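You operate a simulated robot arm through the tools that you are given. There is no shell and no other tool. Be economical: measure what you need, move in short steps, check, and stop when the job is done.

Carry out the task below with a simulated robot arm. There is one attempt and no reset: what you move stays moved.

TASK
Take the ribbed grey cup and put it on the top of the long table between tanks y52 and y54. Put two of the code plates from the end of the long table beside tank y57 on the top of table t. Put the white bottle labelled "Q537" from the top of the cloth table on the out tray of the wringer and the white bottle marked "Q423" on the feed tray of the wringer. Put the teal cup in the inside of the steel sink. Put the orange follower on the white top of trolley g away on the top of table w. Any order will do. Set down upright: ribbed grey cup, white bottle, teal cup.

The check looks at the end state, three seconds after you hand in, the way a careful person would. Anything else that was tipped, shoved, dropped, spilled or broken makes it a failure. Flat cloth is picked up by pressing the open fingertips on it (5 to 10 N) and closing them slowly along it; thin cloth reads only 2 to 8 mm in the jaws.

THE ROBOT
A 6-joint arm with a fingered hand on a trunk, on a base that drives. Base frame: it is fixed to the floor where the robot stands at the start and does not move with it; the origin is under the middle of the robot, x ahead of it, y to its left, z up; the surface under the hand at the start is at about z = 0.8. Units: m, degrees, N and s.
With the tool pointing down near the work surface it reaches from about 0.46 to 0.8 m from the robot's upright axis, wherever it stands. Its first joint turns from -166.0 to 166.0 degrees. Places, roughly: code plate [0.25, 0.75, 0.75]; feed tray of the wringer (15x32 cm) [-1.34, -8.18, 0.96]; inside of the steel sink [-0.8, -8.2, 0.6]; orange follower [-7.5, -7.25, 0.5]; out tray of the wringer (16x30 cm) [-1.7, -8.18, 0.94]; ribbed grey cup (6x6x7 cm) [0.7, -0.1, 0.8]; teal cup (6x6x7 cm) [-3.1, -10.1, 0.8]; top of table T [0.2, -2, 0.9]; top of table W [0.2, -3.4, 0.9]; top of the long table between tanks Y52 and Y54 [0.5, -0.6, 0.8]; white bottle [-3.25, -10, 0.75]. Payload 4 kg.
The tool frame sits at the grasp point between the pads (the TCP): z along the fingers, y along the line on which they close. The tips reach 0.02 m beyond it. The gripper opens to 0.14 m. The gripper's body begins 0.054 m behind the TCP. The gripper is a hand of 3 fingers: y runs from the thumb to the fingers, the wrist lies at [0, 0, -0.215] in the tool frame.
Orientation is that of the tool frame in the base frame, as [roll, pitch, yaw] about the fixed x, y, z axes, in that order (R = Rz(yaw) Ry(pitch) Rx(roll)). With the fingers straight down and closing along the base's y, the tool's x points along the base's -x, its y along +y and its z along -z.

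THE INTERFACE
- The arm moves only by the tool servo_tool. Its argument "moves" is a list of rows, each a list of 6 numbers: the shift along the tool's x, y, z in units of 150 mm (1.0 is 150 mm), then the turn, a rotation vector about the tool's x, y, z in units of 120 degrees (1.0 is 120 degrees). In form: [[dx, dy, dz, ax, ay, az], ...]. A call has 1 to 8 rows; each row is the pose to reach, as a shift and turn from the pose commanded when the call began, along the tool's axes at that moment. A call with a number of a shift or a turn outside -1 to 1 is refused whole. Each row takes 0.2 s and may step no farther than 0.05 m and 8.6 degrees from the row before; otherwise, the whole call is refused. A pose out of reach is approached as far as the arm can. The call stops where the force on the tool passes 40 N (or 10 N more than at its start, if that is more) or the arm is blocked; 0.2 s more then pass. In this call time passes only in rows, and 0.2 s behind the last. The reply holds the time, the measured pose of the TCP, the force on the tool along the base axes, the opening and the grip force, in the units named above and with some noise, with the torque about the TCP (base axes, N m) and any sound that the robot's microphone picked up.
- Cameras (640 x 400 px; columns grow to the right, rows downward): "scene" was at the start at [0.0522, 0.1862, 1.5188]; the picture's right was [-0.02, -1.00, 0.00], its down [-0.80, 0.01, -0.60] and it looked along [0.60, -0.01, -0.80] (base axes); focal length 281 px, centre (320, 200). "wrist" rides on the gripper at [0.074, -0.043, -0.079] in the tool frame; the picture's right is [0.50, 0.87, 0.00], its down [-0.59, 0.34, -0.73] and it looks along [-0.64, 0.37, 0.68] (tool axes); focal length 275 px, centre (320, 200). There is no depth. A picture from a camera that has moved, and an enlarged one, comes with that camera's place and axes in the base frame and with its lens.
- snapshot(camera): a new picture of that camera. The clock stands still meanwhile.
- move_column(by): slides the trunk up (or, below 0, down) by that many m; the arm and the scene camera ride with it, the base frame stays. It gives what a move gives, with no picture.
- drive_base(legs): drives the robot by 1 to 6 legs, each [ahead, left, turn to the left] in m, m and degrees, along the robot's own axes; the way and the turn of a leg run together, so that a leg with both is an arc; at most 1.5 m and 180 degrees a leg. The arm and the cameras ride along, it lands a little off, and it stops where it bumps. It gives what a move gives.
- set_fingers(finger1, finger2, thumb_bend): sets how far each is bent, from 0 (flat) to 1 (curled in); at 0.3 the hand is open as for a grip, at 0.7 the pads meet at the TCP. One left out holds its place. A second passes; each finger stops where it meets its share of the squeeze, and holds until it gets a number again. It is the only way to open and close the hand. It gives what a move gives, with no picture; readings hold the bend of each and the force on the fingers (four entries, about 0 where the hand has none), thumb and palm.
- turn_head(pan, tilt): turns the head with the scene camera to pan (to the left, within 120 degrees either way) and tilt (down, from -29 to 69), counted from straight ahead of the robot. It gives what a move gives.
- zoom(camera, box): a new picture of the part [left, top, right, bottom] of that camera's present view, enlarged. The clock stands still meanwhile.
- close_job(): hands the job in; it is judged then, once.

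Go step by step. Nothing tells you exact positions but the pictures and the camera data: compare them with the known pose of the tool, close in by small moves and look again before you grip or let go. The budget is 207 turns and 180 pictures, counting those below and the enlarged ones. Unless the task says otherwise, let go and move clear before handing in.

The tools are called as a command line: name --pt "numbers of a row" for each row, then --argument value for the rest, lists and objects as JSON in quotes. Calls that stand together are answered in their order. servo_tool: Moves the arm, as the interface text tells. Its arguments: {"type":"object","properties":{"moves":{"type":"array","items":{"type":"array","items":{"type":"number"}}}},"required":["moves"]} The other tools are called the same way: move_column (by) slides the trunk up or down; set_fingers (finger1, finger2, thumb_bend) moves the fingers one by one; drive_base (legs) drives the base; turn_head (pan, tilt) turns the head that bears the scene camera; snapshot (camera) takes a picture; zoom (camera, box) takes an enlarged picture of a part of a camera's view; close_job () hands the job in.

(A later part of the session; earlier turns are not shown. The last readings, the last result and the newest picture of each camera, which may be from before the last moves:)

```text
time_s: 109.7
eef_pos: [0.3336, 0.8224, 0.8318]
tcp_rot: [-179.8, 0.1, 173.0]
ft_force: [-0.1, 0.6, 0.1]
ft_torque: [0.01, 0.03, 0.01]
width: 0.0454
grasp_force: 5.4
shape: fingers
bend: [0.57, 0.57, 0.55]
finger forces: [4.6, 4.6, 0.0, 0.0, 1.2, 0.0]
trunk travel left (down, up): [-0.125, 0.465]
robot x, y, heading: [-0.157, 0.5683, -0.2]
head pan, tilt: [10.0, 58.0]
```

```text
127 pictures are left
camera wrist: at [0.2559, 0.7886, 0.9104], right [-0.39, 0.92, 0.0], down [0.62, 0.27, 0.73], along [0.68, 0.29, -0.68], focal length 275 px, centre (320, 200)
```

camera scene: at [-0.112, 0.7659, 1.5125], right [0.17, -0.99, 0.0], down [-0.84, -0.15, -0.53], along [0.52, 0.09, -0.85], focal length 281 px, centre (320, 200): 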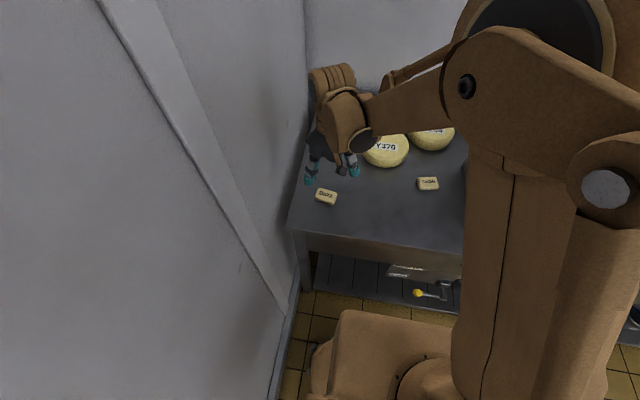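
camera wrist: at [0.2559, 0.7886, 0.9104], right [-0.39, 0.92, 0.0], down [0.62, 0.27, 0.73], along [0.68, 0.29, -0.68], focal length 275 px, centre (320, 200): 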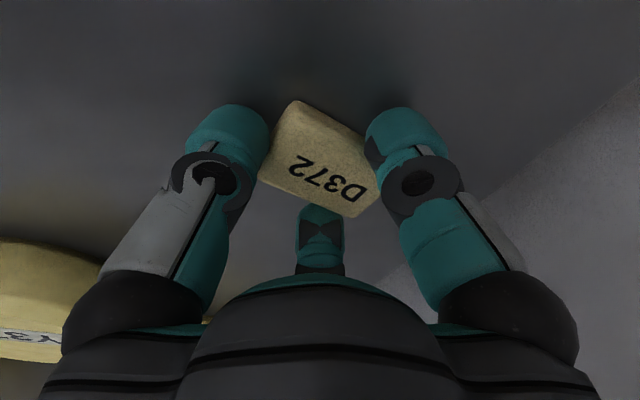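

Good grip. I'll squeeze, lift and drive back to table T.

set_fingers --finger1 0.64 --finger2 0.64 --thumb_bend 0.6

servo_tool --pt "0 0 -0.1 0 0 0" --pt "0 0 -0.35 0 0 0" --pt "0 0 -0.65 0 0 0" --pt "0 0 -0.95 0 0 0"

servo_tool --pt "0 0 -0.33 0 0 0" --pt "0 0 -0.66 0 0 0" --pt "0 0 -0.99 0 0 0"

servo_tool --pt "0 0 -0.33 0 0 0" --pt "0 0 -0.66 0 0 0" --pt "0 0 -0.86 0 0 0"

drive_base --legs '[[-0.46, 0, 0], [0, -1.2, 0.5], [0, -1.19, 1.2]]'

turn_head --pan 0 --tilt 45

snapshot --camera "scene"

snapshot --camera "wrist"

```text
time_s: 110.7
eef_pos: [0.3355, 0.8222, 0.8333]
tcp_rot: [-179.9, 0.0, 173.0]
ft_force: [-0.7, 0.1, -0.4]
ft_torque: [-0.08, 0.0, 0.05]
width: 0.0436
grasp_force: 11.2
shape: fingers
bend: [0.58, 0.58, 0.57]
finger forces: [8.7, 8.4, 0.0, 0.0, 5.8, 0.1]
trunk travel left (down, up): [-0.125, 0.465]
robot x, y, heading: [-0.1585, 0.5669, -0.0]
head pan, tilt: [10.0, 58.0]
```

```text
time_s: 111.7
eef_pos: [0.3338, 0.8236, 0.9745]
tcp_rot: [-179.9, 0.1, 173.0]
ft_force: [0.0, -0.5, -1.0]
ft_torque: [0.02, 0.02, -0.02]
width: 0.043
grasp_force: 11.1
shape: fingers
bend: [0.58, 0.58, 0.57]
finger forces: [8.5, 8.5, 0.0, 0.0, 5.5, 0.0]
trunk travel left (down, up): [-0.125, 0.465]
robot x, y, heading: [-0.1609, 0.5653, -0.3]
head pan, tilt: [10.0, 58.0]
```

```text
time_s: 112.5
eef_pos: [0.3337, 0.8251, 1.126]
tcp_rot: [-179.9, 0.2, 173.0]
ft_force: [0.1, 0.8, -0.8]
ft_torque: [-0.01, 0.03, 0.02]
width: 0.0427
grasp_force: 11.0
shape: fingers
bend: [0.58, 0.58, 0.58]
finger forces: [8.6, 8.5, 0.0, 0.1, 5.3, 0.0]
trunk travel left (down, up): [-0.125, 0.465]
robot x, y, heading: [-0.158, 0.5659, -0.1]
head pan, tilt: [10.0, 58.0]
```

```text
time_s: 113.3
eef_pos: [0.3342, 0.8249, 1.2535]
tcp_rot: [-179.9, 0.1, 172.9]
ft_force: [0.5, -0.2, -0.9]
ft_torque: [0.01, 0.01, 0.01]
width: 0.0426
grasp_force: 11.3
shape: fingers
bend: [0.58, 0.58, 0.58]
finger forces: [8.5, 8.7, 0.0, 0.0, 5.1, 0.0]
trunk travel left (down, up): [-0.125, 0.465]
robot x, y, heading: [-0.1587, 0.5666, -0.2]
head pan, tilt: [10.0, 58.0]
```

```text
time_s: 127.2
eef_pos: [-0.122, -1.5014, 1.2524]
tcp_rot: [-179.8, 0.1, 174.7]
ft_force: [0.2, 0.3, -0.4]
ft_torque: [-0.04, 0.01, 0.0]
width: 0.0423
grasp_force: 10.8
shape: fingers
bend: [0.58, 0.58, 0.58]
finger forces: [8.5, 8.5, 0.1, 0.0, 4.8, 0.0]
trunk travel left (down, up): [-0.125, 0.465]
robot x, y, heading: [-0.6056, -1.773, 1.4]
head pan, tilt: [10.0, 58.0]
```

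```text
time_s: 127.9
eef_pos: [-0.1206, -1.5007, 1.2533]
tcp_rot: [-179.9, -0.1, 174.7]
ft_force: [-0.1, -0.4, -0.4]
ft_torque: [0.0, 0.0, -0.01]
width: 0.0421
grasp_force: 10.7
shape: fingers
bend: [0.58, 0.58, 0.58]
finger forces: [8.6, 8.5, 0.0, 0.0, 4.9, 0.0]
trunk travel left (down, up): [-0.125, 0.465]
robot x, y, heading: [-0.6065, -1.7725, 1.2]
head pan, tilt: [0.0, 45.0]
```

```text
126 pictures are left
camera scene: at [-0.5531, -1.5842, 1.5296], right [0.03, -1.0, 0.0], down [-0.71, -0.02, -0.71], along [0.71, 0.02, -0.71], focal length 281 px, centre (320, 200)
```

scene: 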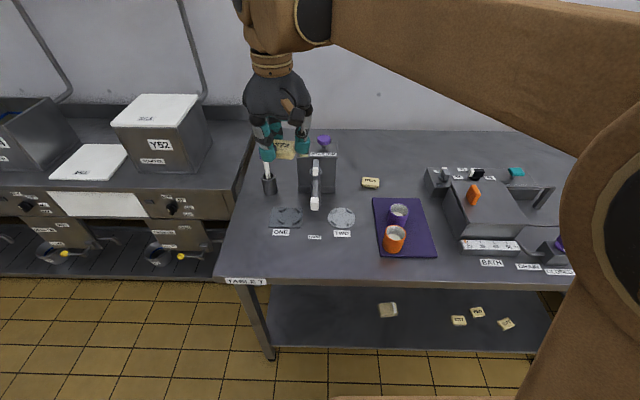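

```text
125 pictures are left
camera wrist: at [-0.199, -1.5369, 1.3311], right [-0.42, 0.91, 0.0], down [0.62, 0.28, 0.73], along [0.67, 0.31, -0.68], focal length 275 px, centre (320, 200)
```

wrist: 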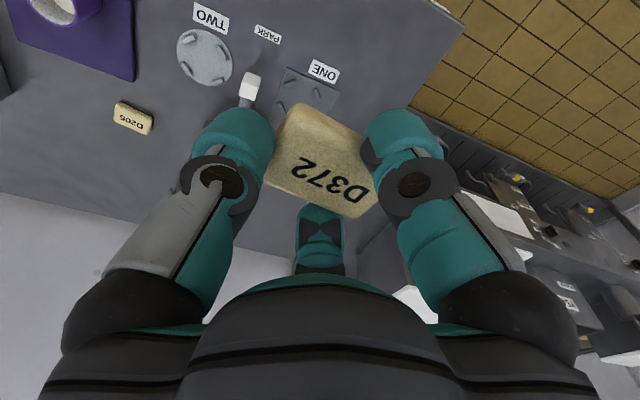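

D205 is at (0.197, -1.738). An easier spot for D372 is the free strip near the front edge, at about (-0.115, -1.62), so I'll go there and descend.

servo_tool --pt "-0.05 -0.3 0 0 0 0" --pt "-0.1 -0.6 0 0 0 0" --pt "-0.1 -0.77 0.15 0 0 0" --pt "-0.1 -0.77 0.45 0 0 0" --pt "-0.1 -0.77 0.75 0 0 0" --pt "-0.1 -0.77 1 0 0 0"

servo_tool --pt "0 0 0.3 0 0 0" --pt "0 0 0.6 0 0 0" --pt "0 0 0.9 0 0 0"

snapshot --camera "scene"

snapshot --camera "wrist"

```text
time_s: 129.3
eef_pos: [-0.1158, -1.6154, 1.1029]
tcp_rot: [-179.8, 0.1, 174.7]
ft_force: [0.8, -0.7, -0.6]
ft_torque: [-0.01, 0.0, -0.03]
width: 0.042
grasp_force: 10.8
shape: fingers
bend: [0.58, 0.58, 0.58]
finger forces: [8.5, 8.4, 0.1, 0.0, 4.8, 0.0]
trunk travel left (down, up): [-0.125, 0.465]
robot x, y, heading: [-0.6066, -1.7728, 1.2]
head pan, tilt: [0.0, 45.0]
```

```text
time_s: 130.1
eef_pos: [-0.1175, -1.6162, 0.97]
tcp_rot: [-180.0, 0.0, 174.6]
ft_force: [0.8, -0.1, 0.0]
ft_torque: [-0.02, -0.02, -0.02]
width: 0.042
grasp_force: 10.8
shape: fingers
bend: [0.58, 0.58, 0.58]
finger forces: [8.6, 8.7, 0.0, 0.1, 4.7, 0.1]
trunk travel left (down, up): [-0.125, 0.465]
robot x, y, heading: [-0.6079, -1.7732, 1.5]
head pan, tilt: [0.0, 45.0]
```

```text
124 pictures are left
camera scene: at [-0.5523, -1.5841, 1.5296], right [0.03, -1.0, 0.0], down [-0.71, -0.02, -0.71], along [0.71, 0.02, -0.71], focal length 281 px, centre (320, 200)
```

scene: 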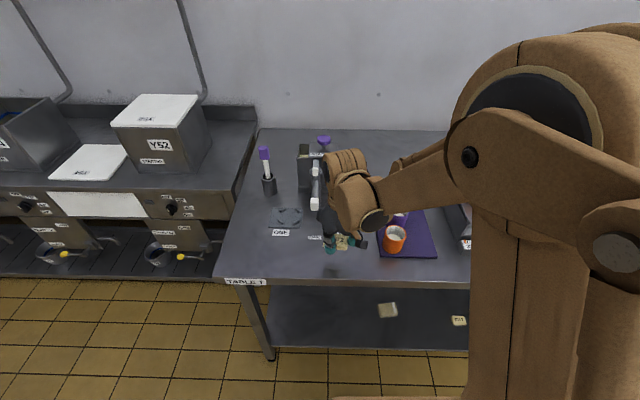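

```text
123 pictures are left
camera wrist: at [-0.1949, -1.6529, 1.0482], right [-0.42, 0.91, 0.0], down [0.62, 0.28, 0.73], along [0.67, 0.31, -0.68], focal length 275 px, centre (320, 200)
```

wrist: 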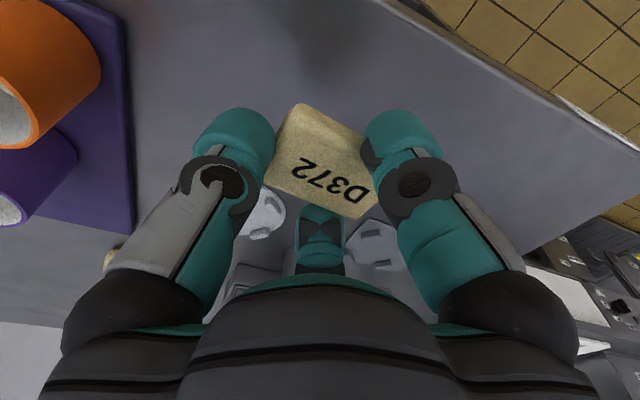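

The spot is clear, so I'll lower to just above contact.

servo_tool --pt "0 0 0.2 0 0 0" --pt "0 0 0.4 0 0 0" --pt "0 0 0.52 0 0 0"

zoom --camera "wrist" --box '[160, 0, 480, 200]'

servo_tool --pt "0 0 0.014 0 0 0"

servo_tool --pt "0 0 0.01 0 0 0"

```text
time_s: 130.9
eef_pos: [-0.1174, -1.6196, 0.8917]
tcp_rot: [180.0, 0.2, 174.7]
ft_force: [3.4, 1.2, 13.6]
ft_torque: [0.16, -0.07, -0.01]
width: 0.0416
grasp_force: 13.4
shape: fingers
bend: [0.58, 0.58, 0.58]
finger forces: [9.3, 11.9, 0.0, 0.1, 5.1, 0.1]
trunk travel left (down, up): [-0.125, 0.465]
robot x, y, heading: [-0.6082, -1.7749, 1.4]
head pan, tilt: [0.0, 45.0]
```

```text
2.00 times, centred on (320, 100) of wrist
camera zoom: at [-0.1946, -1.655, 0.9692], right [-0.42, 0.91, 0.0], down [0.61, 0.28, 0.74], along [0.67, 0.31, -0.68], focal length 551 px, centre (320, 400)
```

zoom: 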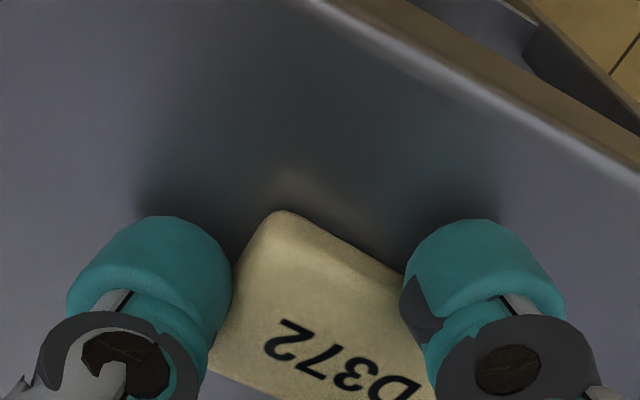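

```text
time_s: 131.3
eef_pos: [-0.1173, -1.6192, 0.8888]
tcp_rot: [-179.9, 0.1, 174.8]
ft_force: [1.6, -0.7, 19.6]
ft_torque: [0.12, -0.1, -0.06]
width: 0.0412
grasp_force: 13.8
shape: fingers
bend: [0.58, 0.58, 0.58]
finger forces: [10.5, 12.4, 0.0, 0.0, 5.2, 0.0]
trunk travel left (down, up): [-0.125, 0.465]
robot x, y, heading: [-0.6104, -1.7737, 1.5]
head pan, tilt: [0.0, 45.0]
```

```text
time_s: 131.7
eef_pos: [-0.1171, -1.6193, 0.8873]
tcp_rot: [-179.9, 0.2, 174.7]
ft_force: [3.0, -2.4, 22.6]
ft_torque: [-0.04, -0.1, -0.06]
width: 0.0408
grasp_force: 15.6
shape: fingers
bend: [0.58, 0.58, 0.58]
finger forces: [10.3, 12.1, 0.0, 0.1, 8.5, 0.0]
trunk travel left (down, up): [-0.125, 0.465]
robot x, y, heading: [-0.6064, -1.7739, 1.5]
head pan, tilt: [0.0, 45.0]
```

Contact has been made. I'll ease up slightly, open and rise.

servo_tool --pt "0 0 -0.012 0 0 0"

set_fingers --finger1 0.48 --finger2 0.48 --thumb_bend 0.46

servo_tool --pt "0 0 -0.1 0 0 0" --pt "0 0 -0.4 0 0 0" --pt "0 0 -0.7 0 0 0" --pt "0 0 -1 0 0 0"

servo_tool --pt "0 0 -0.33 0 0 0" --pt "0 0 -0.66 0 0 0" --pt "0 0 -0.99 0 0 0"

servo_tool --pt "0 0.3 -0.1 0 0 0" --pt "0 0.6 -0.2 0 0 0" --pt "0 0.9 -0.2 0 0 0"

snapshot --camera "scene"

```text
time_s: 132.1
eef_pos: [-0.1177, -1.6196, 0.8876]
tcp_rot: [-179.9, 0.1, 174.7]
ft_force: [0.8, -2.2, 6.7]
ft_torque: [-0.02, 0.04, 0.01]
width: 0.0405
grasp_force: 11.7
shape: fingers
bend: [0.58, 0.58, 0.58]
finger forces: [9.9, 9.3, 0.1, 0.0, 5.1, 0.0]
trunk travel left (down, up): [-0.125, 0.465]
robot x, y, heading: [-0.6067, -1.7767, 1.6]
head pan, tilt: [0.0, 45.0]
```

```text
time_s: 133.1
eef_pos: [-0.1153, -1.6176, 0.888]
tcp_rot: [-180.0, 0.0, 174.8]
ft_force: [-0.5, 0.0, 0.5]
ft_torque: [0.01, 0.01, 0.04]
width: 0.0727
grasp_force: 0.6
shape: fingers
bend: [0.48, 0.48, 0.46]
finger forces: [0.0, 0.0, 0.0, 0.0, 0.0, 0.1]
trunk travel left (down, up): [-0.125, 0.465]
robot x, y, heading: [-0.6101, -1.777, 1.4]
head pan, tilt: [0.0, 45.0]
```

```text
time_s: 134.1
eef_pos: [-0.1173, -1.6168, 1.0381]
tcp_rot: [-179.9, 0.1, 174.7]
ft_force: [-0.2, 0.3, 0.1]
ft_torque: [0.0, -0.01, 0.0]
width: 0.0729
grasp_force: 0.0
shape: fingers
bend: [0.48, 0.48, 0.46]
finger forces: [0.0, 0.0, 0.0, 0.1, 0.0, 0.0]
trunk travel left (down, up): [-0.125, 0.465]
robot x, y, heading: [-0.6094, -1.7759, 1.4]
head pan, tilt: [0.0, 45.0]
```

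```text
time_s: 134.9
eef_pos: [-0.1168, -1.6169, 1.1866]
tcp_rot: [-179.9, 0.1, 174.7]
ft_force: [0.6, 0.7, 0.0]
ft_torque: [0.02, -0.01, -0.05]
width: 0.0727
grasp_force: 0.0
shape: fingers
bend: [0.48, 0.48, 0.46]
finger forces: [0.1, 0.1, 0.0, 0.0, 0.1, 0.0]
trunk travel left (down, up): [-0.125, 0.465]
robot x, y, heading: [-0.6064, -1.7712, 1.4]
head pan, tilt: [0.0, 45.0]
```

```text
time_s: 135.7
eef_pos: [-0.1056, -1.4819, 1.218]
tcp_rot: [-179.9, 0.1, 174.7]
ft_force: [0.1, -0.8, 0.3]
ft_torque: [0.01, -0.01, 0.01]
width: 0.0731
grasp_force: 0.0
shape: fingers
bend: [0.48, 0.48, 0.46]
finger forces: [0.0, 0.0, 0.0, 0.0, 0.0, 0.0]
trunk travel left (down, up): [-0.125, 0.465]
robot x, y, heading: [-0.6077, -1.774, 1.7]
head pan, tilt: [0.0, 45.0]
```

```text
121 pictures are left
camera scene: at [-0.5526, -1.5832, 1.5295], right [0.03, -1.0, 0.0], down [-0.71, -0.02, -0.71], along [0.71, 0.02, -0.71], focal length 281 px, centre (320, 200)
```

scene: 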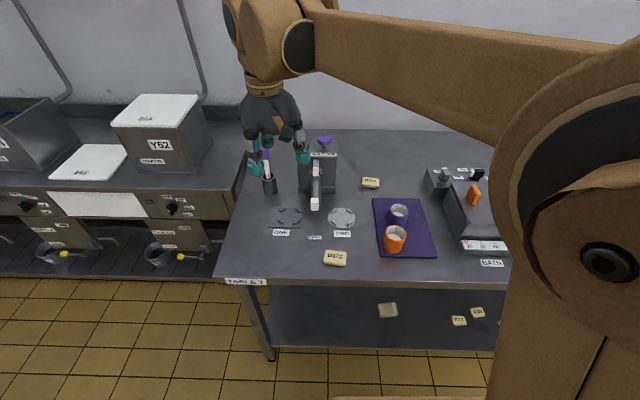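

Both plates are on table T. Next I'll look across the room towards the cloth table and wringer.

drive_base --legs '[[-0.6, 0, 0]]'

turn_head --pan -100 --tilt 12

snapshot --camera "scene"

turn_head --pan -120 --tilt 12

snapshot --camera "scene"

```text
time_s: 139.1
eef_pos: [-0.6986, -1.4985, 1.2173]
tcp_rot: [-179.9, 0.2, 174.6]
ft_force: [-0.1, 0.3, 0.4]
ft_torque: [0.01, -0.01, 0.02]
width: 0.0728
grasp_force: 0.0
shape: fingers
bend: [0.48, 0.48, 0.46]
finger forces: [0.0, 0.1, 0.1, 0.0, 0.0, 0.0]
trunk travel left (down, up): [-0.125, 0.465]
robot x, y, heading: [-1.1996, -1.7886, 1.1]
head pan, tilt: [0.0, 45.0]
```

```text
time_s: 140.8
eef_pos: [-0.6965, -1.498, 1.2167]
tcp_rot: [-179.8, 0.1, 174.4]
ft_force: [-0.2, 0.1, 0.2]
ft_torque: [-0.02, 0.05, -0.02]
width: 0.0729
grasp_force: 0.0
shape: fingers
bend: [0.48, 0.48, 0.46]
finger forces: [0.0, 0.0, 0.0, 0.1, 0.1, 0.1]
trunk travel left (down, up): [-0.125, 0.465]
robot x, y, heading: [-1.1998, -1.7907, 1.1]
head pan, tilt: [-100.0, 12.0]
```

```text
120 pictures are left
camera scene: at [-1.2405, -1.6933, 1.5814], right [-0.99, 0.15, 0.0], down [0.03, 0.21, -0.98], along [-0.15, -0.97, -0.21], focal length 281 px, centre (320, 200)
```

scene: 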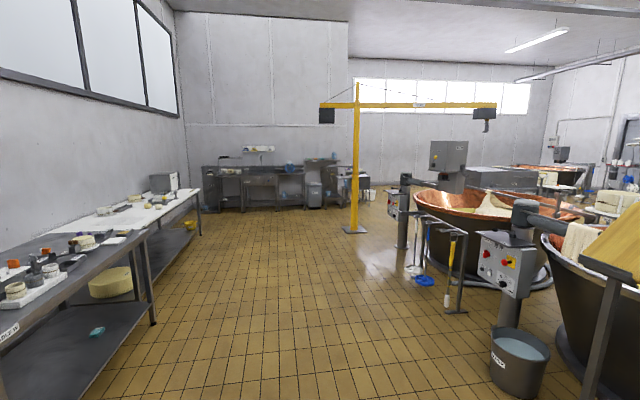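

```text
time_s: 141.7
eef_pos: [-0.6979, -1.4979, 1.2172]
tcp_rot: [-179.8, 0.1, 174.5]
ft_force: [0.6, 0.8, 0.8]
ft_torque: [0.0, 0.01, -0.03]
width: 0.0729
grasp_force: 0.1
shape: fingers
bend: [0.48, 0.48, 0.46]
finger forces: [0.0, 0.0, 0.0, 0.0, 0.0, 0.1]
trunk travel left (down, up): [-0.125, 0.465]
robot x, y, heading: [-1.1988, -1.7905, 1.7]
head pan, tilt: [-120.0, 12.0]
```

```text
119 pictures are left
camera scene: at [-1.2712, -1.6829, 1.5814], right [-0.88, 0.48, 0.0], down [0.1, 0.18, -0.98], along [-0.47, -0.86, -0.21], focal length 281 px, centre (320, 200)
```

scene: 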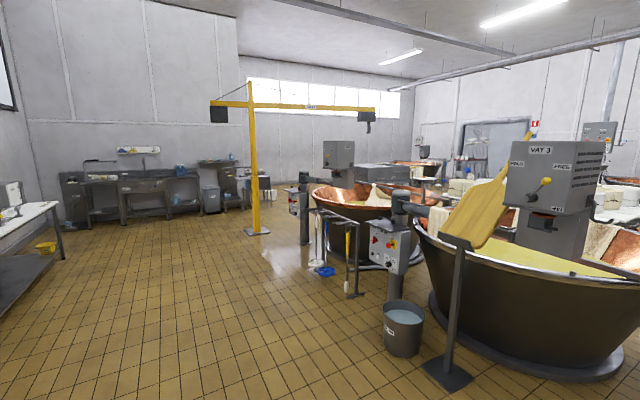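

The corridor along x = -1.2 is open, and the sink and wringer stand at the far wall. I'll turn to face that wall and drive there.

drive_base --legs '[[0, 0, -91.3], [1.5, 0, 0], [1.5, 0, 0]]'

turn_head --pan -15 --tilt 15

snapshot --camera "scene"

```text
time_s: 160.0
eef_pos: [-0.8411, -5.2865, 1.2175]
tcp_rot: [-180.0, 0.0, 85.6]
ft_force: [-0.5, -0.2, 0.2]
ft_torque: [0.0, -0.02, -0.02]
width: 0.0729
grasp_force: 0.1
shape: fingers
bend: [0.48, 0.48, 0.46]
finger forces: [0.1, 0.0, 0.0, 0.1, 0.1, 0.0]
trunk travel left (down, up): [-0.125, 0.465]
robot x, y, heading: [-1.1397, -4.7853, -87.6]
head pan, tilt: [-120.0, 12.0]
```

```text
time_s: 161.8
eef_pos: [-0.8411, -5.2866, 1.2167]
tcp_rot: [-179.8, 0.1, 85.5]
ft_force: [-0.1, 0.4, -0.6]
ft_torque: [0.0, -0.03, 0.01]
width: 0.0727
grasp_force: 0.1
shape: fingers
bend: [0.48, 0.48, 0.46]
finger forces: [0.1, 0.0, 0.1, 0.0, 0.0, 0.0]
trunk travel left (down, up): [-0.125, 0.465]
robot x, y, heading: [-1.1403, -4.788, -87.6]
head pan, tilt: [-15.0, 15.0]
```

```text
118 pictures are left
camera scene: at [-0.9725, -4.8552, 1.5765], right [-0.98, 0.22, 0.0], down [0.06, 0.25, -0.97], along [-0.21, -0.94, -0.26], focal length 281 px, centre (320, 200)
```

scene: 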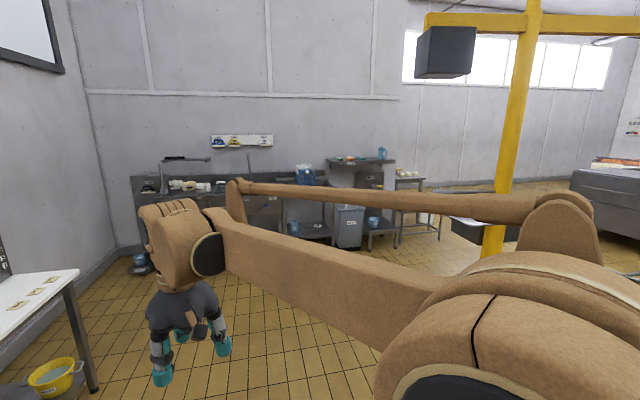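

I'll zoom in on the far stations.

zoom --camera "scene" --box '[120, 120, 480, 280]'

zoom --camera "scene" --box '[320, 140, 480, 260]'

```text
1.78 times, centred on (300, 200) of scene
camera zoom: at [-0.9725, -4.8552, 1.5765], right [-0.98, 0.22, 0.0], down [0.06, 0.25, -0.97], along [-0.21, -0.94, -0.26], focal length 499 px, centre (356, 200)
```

zoom: 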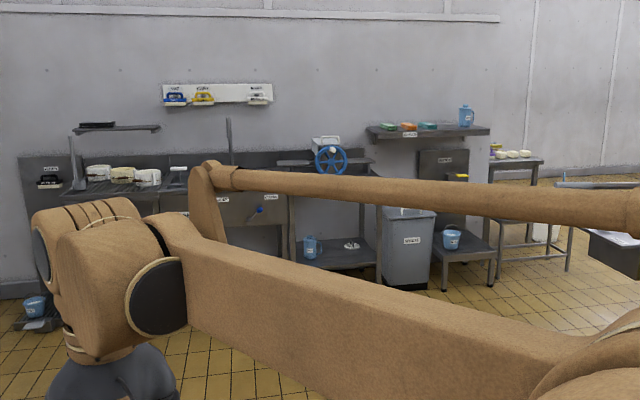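

```text
3.33 times, centred on (400, 200) of scene
camera zoom: at [-0.9725, -4.8552, 1.5765], right [-0.98, 0.22, 0.0], down [0.06, 0.25, -0.97], along [-0.21, -0.94, -0.26], focal length 936 px, centre (53, 200)
```

zoom: 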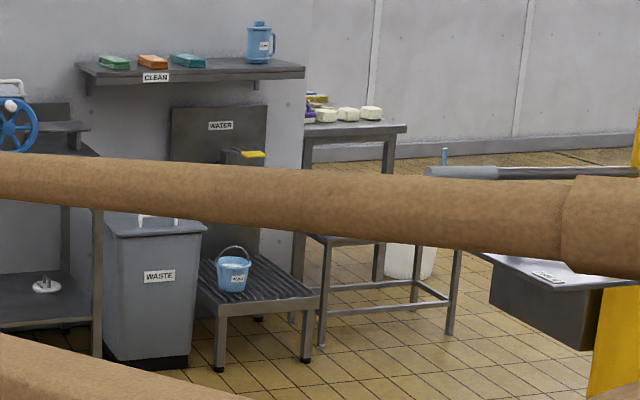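

I see the wringer (blue wheel), the sink to its left and another table past the wall end. I'll drive closer, raising the hand out of the view on the way.

drive_base --legs '[[1.3, -0.3, -2.4]]'

turn_head --pan 0 --tilt 25

snapshot --camera "scene"

turn_head --pan -45 --tilt 15

snapshot --camera "scene"

```text
time_s: 168.5
eef_pos: [-1.1507, -6.6034, 1.2166]
tcp_rot: [-179.9, 0.1, 82.5]
ft_force: [-0.4, -0.4, 0.6]
ft_torque: [0.0, 0.01, -0.02]
width: 0.0727
grasp_force: 0.1
shape: fingers
bend: [0.48, 0.48, 0.46]
finger forces: [0.1, 0.1, 0.0, 0.1, 0.1, 0.1]
trunk travel left (down, up): [-0.125, 0.465]
robot x, y, heading: [-1.4224, -6.0911, -90.6]
head pan, tilt: [-15.0, 15.0]
```

```text
time_s: 169.2
eef_pos: [-1.1491, -6.6022, 1.2165]
tcp_rot: [-179.9, 0.0, 82.5]
ft_force: [0.6, 0.2, -0.2]
ft_torque: [0.02, 0.01, -0.03]
width: 0.0728
grasp_force: 0.1
shape: fingers
bend: [0.48, 0.48, 0.46]
finger forces: [0.0, 0.0, 0.0, 0.0, 0.0, 0.1]
trunk travel left (down, up): [-0.125, 0.465]
robot x, y, heading: [-1.4226, -6.0899, -90.4]
head pan, tilt: [0.0, 25.0]
```

```text
115 pictures are left
camera scene: at [-1.2342, -6.1668, 1.5603], right [-1.0, 0.01, 0.0], down [0.01, 0.42, -0.91], along [-0.01, -0.91, -0.42], focal length 281 px, centre (320, 200)
```

scene: 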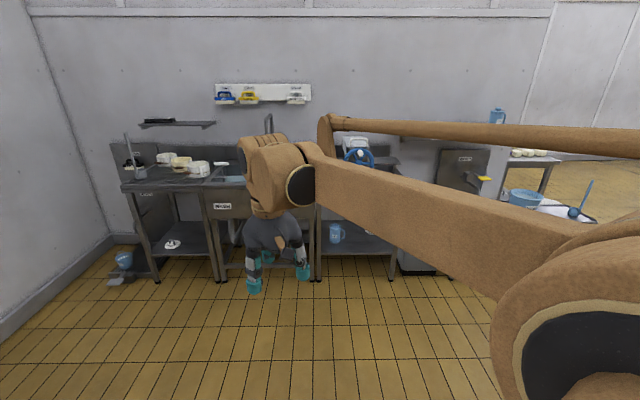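

```text
time_s: 170.4
eef_pos: [-1.1489, -6.6018, 1.2181]
tcp_rot: [-179.9, 0.1, 82.6]
ft_force: [-0.3, -1.5, -0.1]
ft_torque: [-0.03, 0.01, 0.0]
width: 0.0727
grasp_force: 0.0
shape: fingers
bend: [0.48, 0.48, 0.46]
finger forces: [0.0, 0.1, 0.1, 0.1, 0.0, 0.0]
trunk travel left (down, up): [-0.125, 0.465]
robot x, y, heading: [-1.4242, -6.0871, -90.5]
head pan, tilt: [-45.0, 15.0]
```

```text
114 pictures are left
camera scene: at [-1.2998, -6.14, 1.5765], right [-0.7, 0.71, 0.0], down [0.18, 0.18, -0.97], along [-0.69, -0.68, -0.26], focal length 281 px, centre (320, 200)
```

scene: 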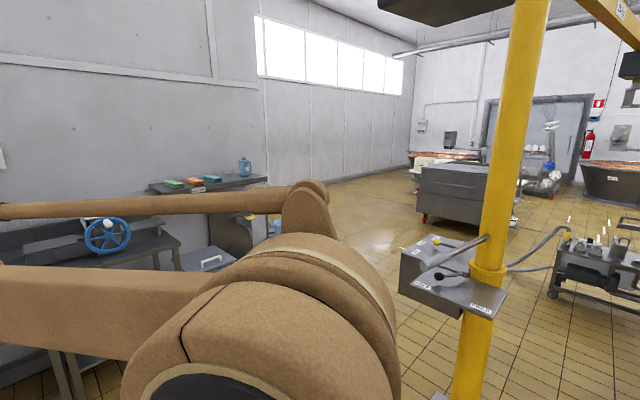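

The arm blocks much of the view. I'll advance between the crane and the wringer and turn to face -x, to see the cloth table area.

drive_base --legs '[[0.75, 0, 0], [0, 0, -89]]'

turn_head --pan 30 --tilt 20

snapshot --camera "scene"

turn_head --pan 85 --tilt 35

snapshot --camera "scene"

```text
time_s: 178.2
eef_pos: [-1.951, -7.0754, 1.2164]
tcp_rot: [-179.9, 0.1, -8.9]
ft_force: [0.4, -0.2, 0.6]
ft_torque: [0.0, -0.02, 0.02]
width: 0.073
grasp_force: 0.1
shape: fingers
bend: [0.48, 0.48, 0.46]
finger forces: [0.0, 0.0, 0.0, 0.1, 0.0, 0.0]
trunk travel left (down, up): [-0.125, 0.465]
robot x, y, heading: [-1.4298, -6.8143, 177.7]
head pan, tilt: [-45.0, 15.0]
```

```text
time_s: 179.7
eef_pos: [-1.9508, -7.0765, 1.2177]
tcp_rot: [-179.9, 0.2, -8.8]
ft_force: [0.5, -0.8, 0.0]
ft_torque: [-0.03, 0.03, -0.01]
width: 0.073
grasp_force: 0.0
shape: fingers
bend: [0.48, 0.48, 0.46]
finger forces: [0.0, 0.1, 0.1, 0.1, 0.1, 0.0]
trunk travel left (down, up): [-0.125, 0.465]
robot x, y, heading: [-1.4293, -6.8165, 177.9]
head pan, tilt: [30.0, 20.0]
```

```text
113 pictures are left
camera scene: at [-1.5036, -7.0541, 1.5683], right [-0.47, 0.88, 0.0], down [0.3, 0.16, -0.94], along [-0.83, -0.44, -0.34], focal length 281 px, centre (320, 200)
```

scene: 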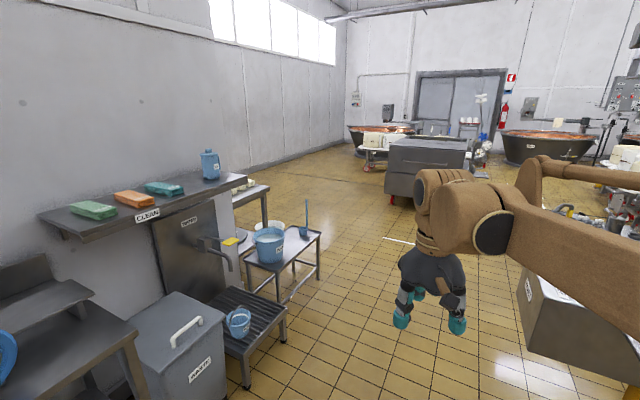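

```text
time_s: 180.9
eef_pos: [-1.9512, -7.0755, 1.2169]
tcp_rot: [-180.0, 0.1, -8.9]
ft_force: [-0.7, 0.7, -0.4]
ft_torque: [-0.04, -0.02, 0.03]
width: 0.0729
grasp_force: 0.1
shape: fingers
bend: [0.48, 0.48, 0.46]
finger forces: [0.0, 0.1, 0.0, 0.0, 0.0, 0.1]
trunk travel left (down, up): [-0.125, 0.465]
robot x, y, heading: [-1.4308, -6.8195, 177.8]
head pan, tilt: [85.0, 35.0]
```

```text
112 pictures are left
camera scene: at [-1.4322, -7.098, 1.5445], right [-0.99, 0.12, 0.0], down [0.07, 0.57, -0.82], along [-0.1, -0.81, -0.57], focal length 281 px, centre (320, 200)
```

scene: 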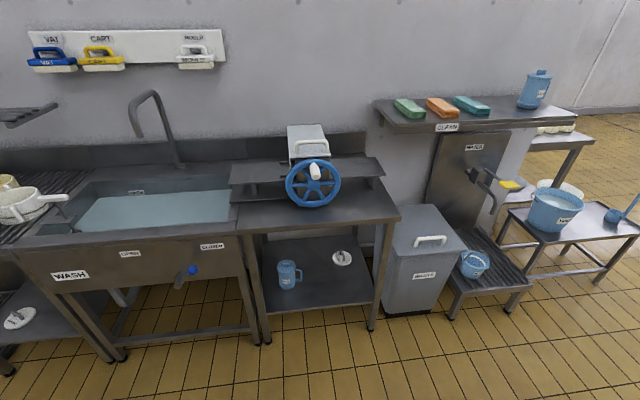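

The wringer is clear: the feed tray is on the sink side and the out tray on the right. To see the cloth table I'll shift left, away from the crane box, and drive along -x.

drive_base --legs '[[0, 0.5, 2], [1.4, 0, 0]]'

turn_head --pan 60 --tilt 25

snapshot --camera "scene"

turn_head --pan 15 --tilt 15

snapshot --camera "scene"

```text
time_s: 190.4
eef_pos: [-3.3411, -7.5928, 1.2168]
tcp_rot: [-179.9, 0.1, -6.9]
ft_force: [-0.8, -0.2, 0.5]
ft_torque: [-0.02, -0.02, 0.03]
width: 0.0728
grasp_force: 0.1
shape: fingers
bend: [0.48, 0.48, 0.46]
finger forces: [0.0, 0.0, 0.0, 0.1, 0.1, 0.1]
trunk travel left (down, up): [-0.125, 0.465]
robot x, y, heading: [-2.8316, -7.3175, 179.8]
head pan, tilt: [85.0, 35.0]
```

```text
time_s: 191.3
eef_pos: [-3.3406, -7.5928, 1.2163]
tcp_rot: [-179.9, 0.0, -6.8]
ft_force: [-0.4, 0.3, 0.8]
ft_torque: [-0.01, -0.01, 0.01]
width: 0.0727
grasp_force: 0.0
shape: fingers
bend: [0.48, 0.48, 0.46]
finger forces: [0.0, 0.1, 0.0, 0.0, 0.0, 0.0]
trunk travel left (down, up): [-0.125, 0.465]
robot x, y, heading: [-2.8271, -7.3144, 179.8]
head pan, tilt: [60.0, 25.0]
```

```text
111 pictures are left
camera scene: at [-2.8596, -7.5882, 1.5602], right [-0.87, 0.5, 0.0], down [0.21, 0.37, -0.91], along [-0.45, -0.78, -0.42], focal length 281 px, centre (320, 200)
```

scene: 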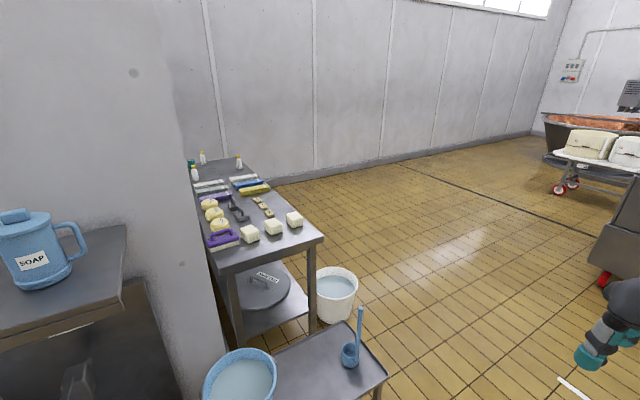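

```text
time_s: 192.4
eef_pos: [-3.3422, -7.5927, 1.2166]
tcp_rot: [-179.9, 0.1, -6.8]
ft_force: [0.1, 0.3, 0.4]
ft_torque: [0.01, 0.0, 0.0]
width: 0.0728
grasp_force: 0.1
shape: fingers
bend: [0.48, 0.48, 0.46]
finger forces: [0.1, 0.0, 0.1, 0.0, 0.0, 0.0]
trunk travel left (down, up): [-0.125, 0.465]
robot x, y, heading: [-2.8326, -7.317, 179.9]
head pan, tilt: [15.0, 15.0]
```

```text
110 pictures are left
camera scene: at [-2.9038, -7.5326, 1.5765], right [-0.26, 0.97, 0.0], down [0.25, 0.07, -0.97], along [-0.93, -0.25, -0.26], focal length 281 px, centre (320, 200)
```

scene: 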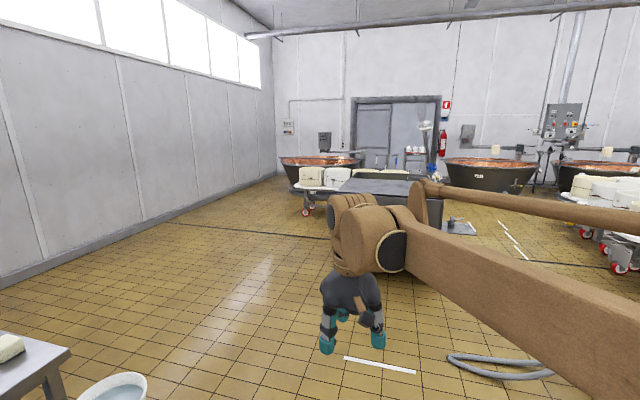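

The cloth table stands past the wall end with white bottles at its far end. I'll zoom in.

turn_head --pan 75 --tilt 25

zoom --camera "scene" --box '[240, 120, 480, 270]'

```text
time_s: 193.7
eef_pos: [-3.3404, -7.5923, 1.2163]
tcp_rot: [-179.9, 0.1, -6.9]
ft_force: [-0.5, 0.5, -0.4]
ft_torque: [0.0, 0.0, -0.02]
width: 0.073
grasp_force: 0.1
shape: fingers
bend: [0.48, 0.48, 0.46]
finger forces: [0.0, 0.0, 0.0, 0.0, 0.0, 0.0]
trunk travel left (down, up): [-0.125, 0.465]
robot x, y, heading: [-2.8317, -7.3177, 179.9]
head pan, tilt: [75.0, 25.0]
```

```text
2.67 times, centred on (360, 195) of scene
camera zoom: at [-2.8376, -7.5974, 1.5603], right [-0.97, 0.26, 0.0], down [0.11, 0.41, -0.91], along [-0.24, -0.88, -0.42], focal length 749 px, centre (213, 213)
```

zoom: 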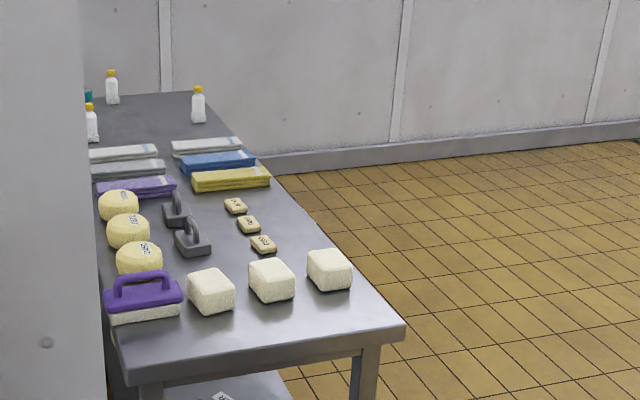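

The table spans x -2.95 to -3.5 and y -8.7 to -10.4, top near z 0.75. I'll drive around the white bucket to its open side and turn to face +x.

drive_base --legs '[[1.45, 0, 0], [0, 1.3, 0], [0, 1.25, 0], [0, 0, 179.5]]'

turn_head --pan 0 --tilt 35

snapshot --camera "scene"

```text
time_s: 220.3
eef_pos: [-3.7687, -9.6053, 1.2174]
tcp_rot: [-179.8, 0.1, 172.7]
ft_force: [0.0, 0.2, 0.0]
ft_torque: [0.0, -0.02, -0.01]
width: 0.0728
grasp_force: 0.1
shape: fingers
bend: [0.48, 0.48, 0.46]
finger forces: [0.0, 0.0, 0.0, 0.0, 0.1, 0.0]
trunk travel left (down, up): [-0.125, 0.465]
robot x, y, heading: [-4.2838, -9.8808, -0.3]
head pan, tilt: [75.0, 25.0]
```

```text
time_s: 221.7
eef_pos: [-3.7671, -9.6045, 1.2163]
tcp_rot: [-179.8, 0.0, 172.7]
ft_force: [0.3, 0.2, 1.0]
ft_torque: [-0.02, 0.02, -0.02]
width: 0.0727
grasp_force: 0.0
shape: fingers
bend: [0.48, 0.48, 0.46]
finger forces: [0.0, 0.0, 0.0, 0.0, 0.0, 0.0]
trunk travel left (down, up): [-0.125, 0.465]
robot x, y, heading: [-4.2807, -9.8812, -0.3]
head pan, tilt: [0.0, 35.0]
```

```text
108 pictures are left
camera scene: at [-4.2122, -9.6925, 1.5445], right [0.0, -1.0, 0.0], down [-0.57, 0.0, -0.82], along [0.82, 0.0, -0.57], focal length 281 px, centre (320, 200)
```

scene: 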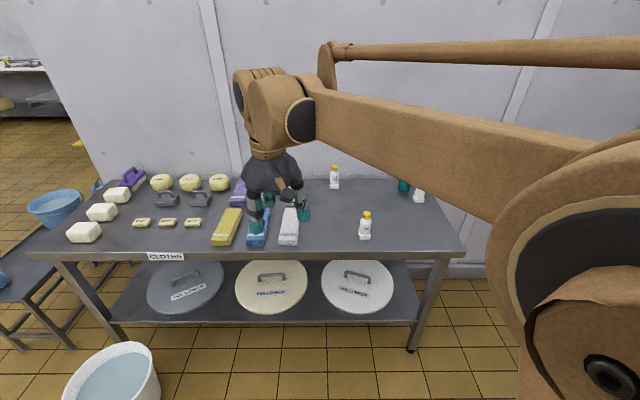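

Three bottles and the teal cup are at the right end of the table. I'll zoom in on the labels.

zoom --camera "scene" --box '[310, 150, 470, 260]'

```text
3.64 times, centred on (390, 205) of scene
camera zoom: at [-4.2122, -9.6925, 1.5445], right [0.0, -1.0, 0.0], down [-0.57, 0.0, -0.82], along [0.82, 0.0, -0.57], focal length 1021 px, centre (66, 182)
```

zoom: 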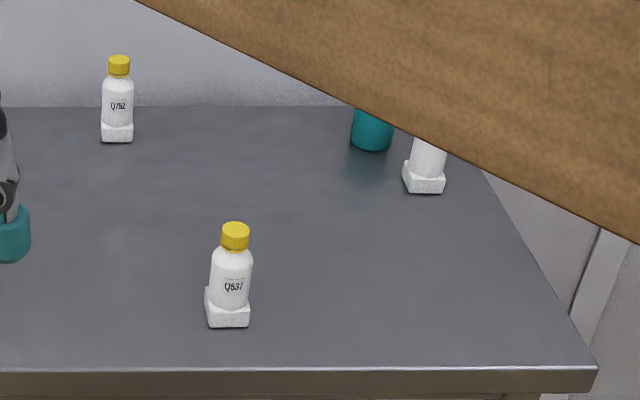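

Q537 is the front bottle, Q752 the back-left one, and the third is hidden by the arm. I'll drive 0.33 m forward and open the fingers.

drive_base --legs '[[0.33, 0, 0]]'

set_fingers --finger1 0.36 --finger2 0.36 --thumb_bend 0.36

turn_head --pan -10 --tilt 45

snapshot --camera "scene"

zoom --camera "scene" --box '[280, 130, 480, 255]'

```text
time_s: 223.9
eef_pos: [-3.44, -9.6077, 1.2148]
tcp_rot: [-179.9, 0.2, 172.7]
ft_force: [0.9, -0.2, -0.1]
ft_torque: [0.0, 0.0, -0.03]
width: 0.0727
grasp_force: 0.1
shape: fingers
bend: [0.48, 0.48, 0.46]
finger forces: [0.0, 0.0, 0.0, 0.0, 0.0, 0.1]
trunk travel left (down, up): [-0.125, 0.465]
robot x, y, heading: [-3.9518, -9.885, -0.4]
head pan, tilt: [0.0, 35.0]
```

```text
time_s: 224.9
eef_pos: [-3.44, -9.6089, 1.2165]
tcp_rot: [-179.9, 0.1, 172.9]
ft_force: [1.0, -0.1, 0.0]
ft_torque: [-0.02, -0.03, -0.02]
width: 0.1069
grasp_force: 0.2
shape: fingers
bend: [0.36, 0.36, 0.36]
finger forces: [0.0, 0.0, 0.0, 0.1, 0.0, 0.0]
trunk travel left (down, up): [-0.125, 0.465]
robot x, y, heading: [-3.9501, -9.8816, -0.5]
head pan, tilt: [0.0, 35.0]
```

```text
time_s: 225.6
eef_pos: [-3.4402, -9.6081, 1.2169]
tcp_rot: [-180.0, 0.1, 172.8]
ft_force: [0.4, 0.3, 0.0]
ft_torque: [0.0, -0.02, 0.0]
width: 0.1069
grasp_force: 0.2
shape: fingers
bend: [0.36, 0.36, 0.36]
finger forces: [0.0, 0.0, 0.0, 0.0, 0.0, 0.0]
trunk travel left (down, up): [-0.125, 0.465]
robot x, y, heading: [-3.9543, -9.8829, -0.2]
head pan, tilt: [-10.0, 45.0]
```

```text
106 pictures are left
camera scene: at [-3.8925, -9.7086, 1.5297], right [-0.18, -0.98, 0.0], down [-0.7, 0.13, -0.71], along [0.7, -0.13, -0.71], focal length 281 px, centre (320, 200)
```

scene: 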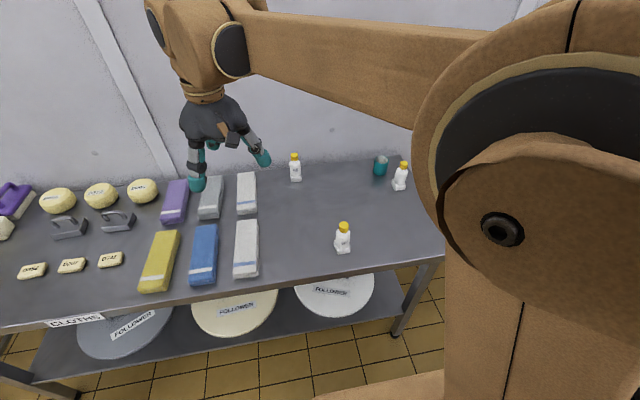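

```text
3.20 times, centred on (380, 192) of scene
camera zoom: at [-3.8925, -9.7086, 1.5297], right [-0.18, -0.98, 0.0], down [-0.7, 0.13, -0.71], along [0.7, -0.13, -0.71], focal length 898 px, centre (128, 224)
```

zoom: 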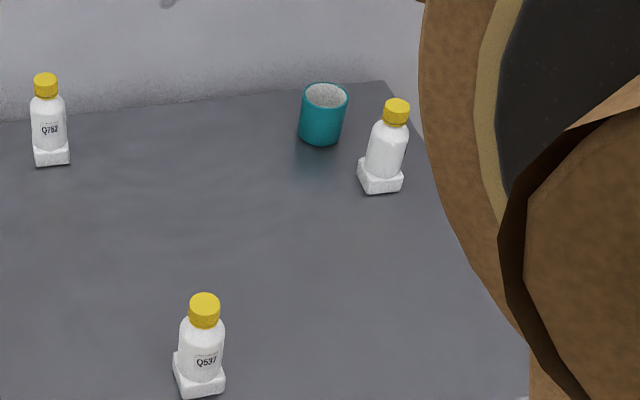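

By triangulation Q537 stands at (-3.41, -9.867) with the top at about z 0.93 and the table at about 0.81. I'll move above it.

servo_tool --pt "-0.07 -0.28 0 0 0 0" --pt "-0.14 -0.56 0 0 0 0" --pt "-0.21 -0.85 0 0 0 0"

servo_tool --pt "-0.07 -0.28 0 0 0 0" --pt "-0.14 -0.56 0 0 0 0" --pt "-0.21 -0.84 0 0 0 0" --pt "-0.21 -0.84 0.33 0 0 0" --pt "-0.21 -0.84 0.66 0 0 0" --pt "-0.21 -0.84 0.9 0 0 0"

snapshot --camera "wrist"

snapshot --camera "scene"

```text
time_s: 226.4
eef_pos: [-3.427, -9.7391, 1.2163]
tcp_rot: [-179.9, 0.1, 172.8]
ft_force: [-0.1, -0.1, -0.6]
ft_torque: [0.04, 0.04, -0.05]
width: 0.107
grasp_force: 0.1
shape: fingers
bend: [0.36, 0.36, 0.36]
finger forces: [0.0, 0.0, 0.0, 0.0, 0.0, 0.1]
trunk travel left (down, up): [-0.125, 0.465]
robot x, y, heading: [-3.9486, -9.8779, -0.3]
head pan, tilt: [-10.0, 45.0]
```

```text
time_s: 227.8
eef_pos: [-3.4114, -9.8658, 1.0812]
tcp_rot: [-179.8, 0.2, 172.8]
ft_force: [-0.7, -0.3, 0.5]
ft_torque: [-0.01, 0.01, -0.01]
width: 0.1069
grasp_force: 0.1
shape: fingers
bend: [0.36, 0.36, 0.36]
finger forces: [0.1, 0.1, 0.0, 0.1, 0.0, 0.0]
trunk travel left (down, up): [-0.125, 0.465]
robot x, y, heading: [-3.9538, -9.8767, -0.1]
head pan, tilt: [-10.0, 45.0]
```

```text
104 pictures are left
camera wrist: at [-3.4903, -9.9002, 1.1609], right [-0.39, 0.92, 0.0], down [0.62, 0.26, 0.73], along [0.68, 0.28, -0.68], focal length 275 px, centre (320, 200)
```

wrist: 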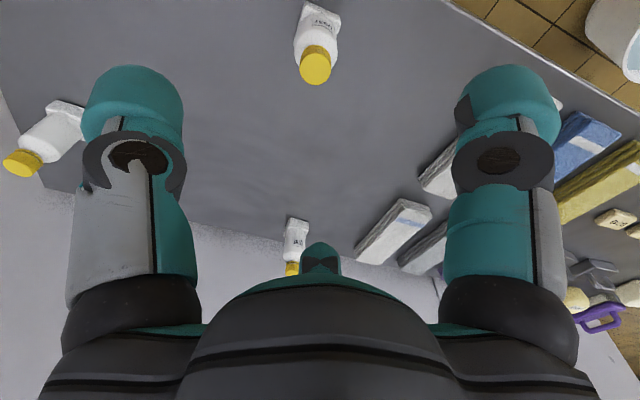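

```text
103 pictures are left
camera scene: at [-3.8922, -9.7089, 1.5297], right [-0.18, -0.98, 0.0], down [-0.7, 0.13, -0.71], along [0.7, -0.13, -0.71], focal length 281 px, centre (320, 200)
```

scene: 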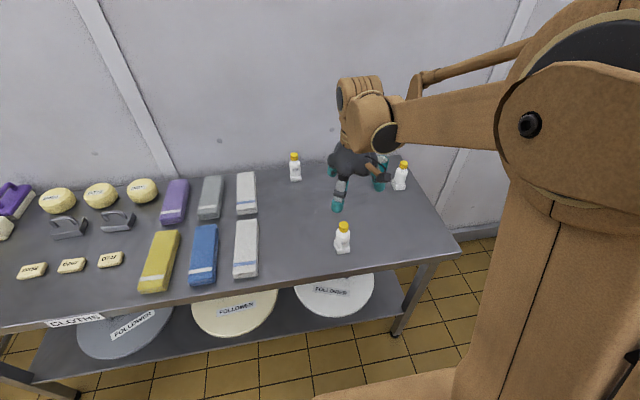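

Well aligned (about 8 mm short in x). I'll correct and descend around the bottle.

servo_tool --pt "-0.06 0 0.2 0 0 0" --pt "-0.06 0 0.5 0 0 0" --pt "-0.06 0 0.8 0 0 0" --pt "-0.06 0 1 0 0 0"

snapshot --camera "wrist"

```text
time_s: 228.8
eef_pos: [-3.4019, -9.8677, 0.9314]
tcp_rot: [-179.9, 0.1, 172.8]
ft_force: [1.0, -0.3, 0.1]
ft_torque: [-0.03, 0.01, -0.04]
width: 0.1071
grasp_force: 0.0
shape: fingers
bend: [0.36, 0.36, 0.36]
finger forces: [0.0, 0.0, 0.1, 0.1, 0.0, 0.0]
trunk travel left (down, up): [-0.125, 0.465]
robot x, y, heading: [-3.9535, -9.8831, -0.4]
head pan, tilt: [-10.0, 45.0]
```

```text
102 pictures are left
camera wrist: at [-3.4795, -9.901, 1.0104], right [-0.39, 0.92, 0.0], down [0.62, 0.26, 0.73], along [0.68, 0.28, -0.68], focal length 275 px, centre (320, 200)
```

wrist: 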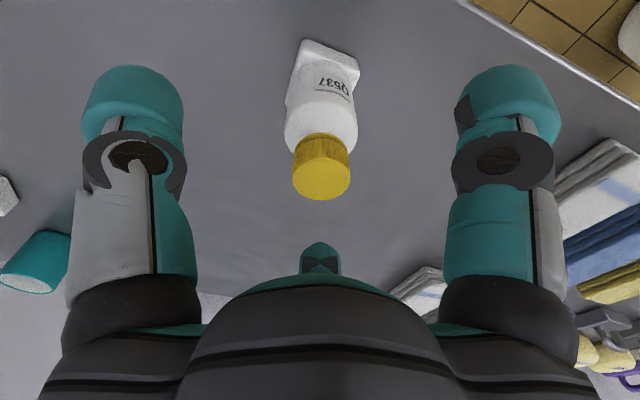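

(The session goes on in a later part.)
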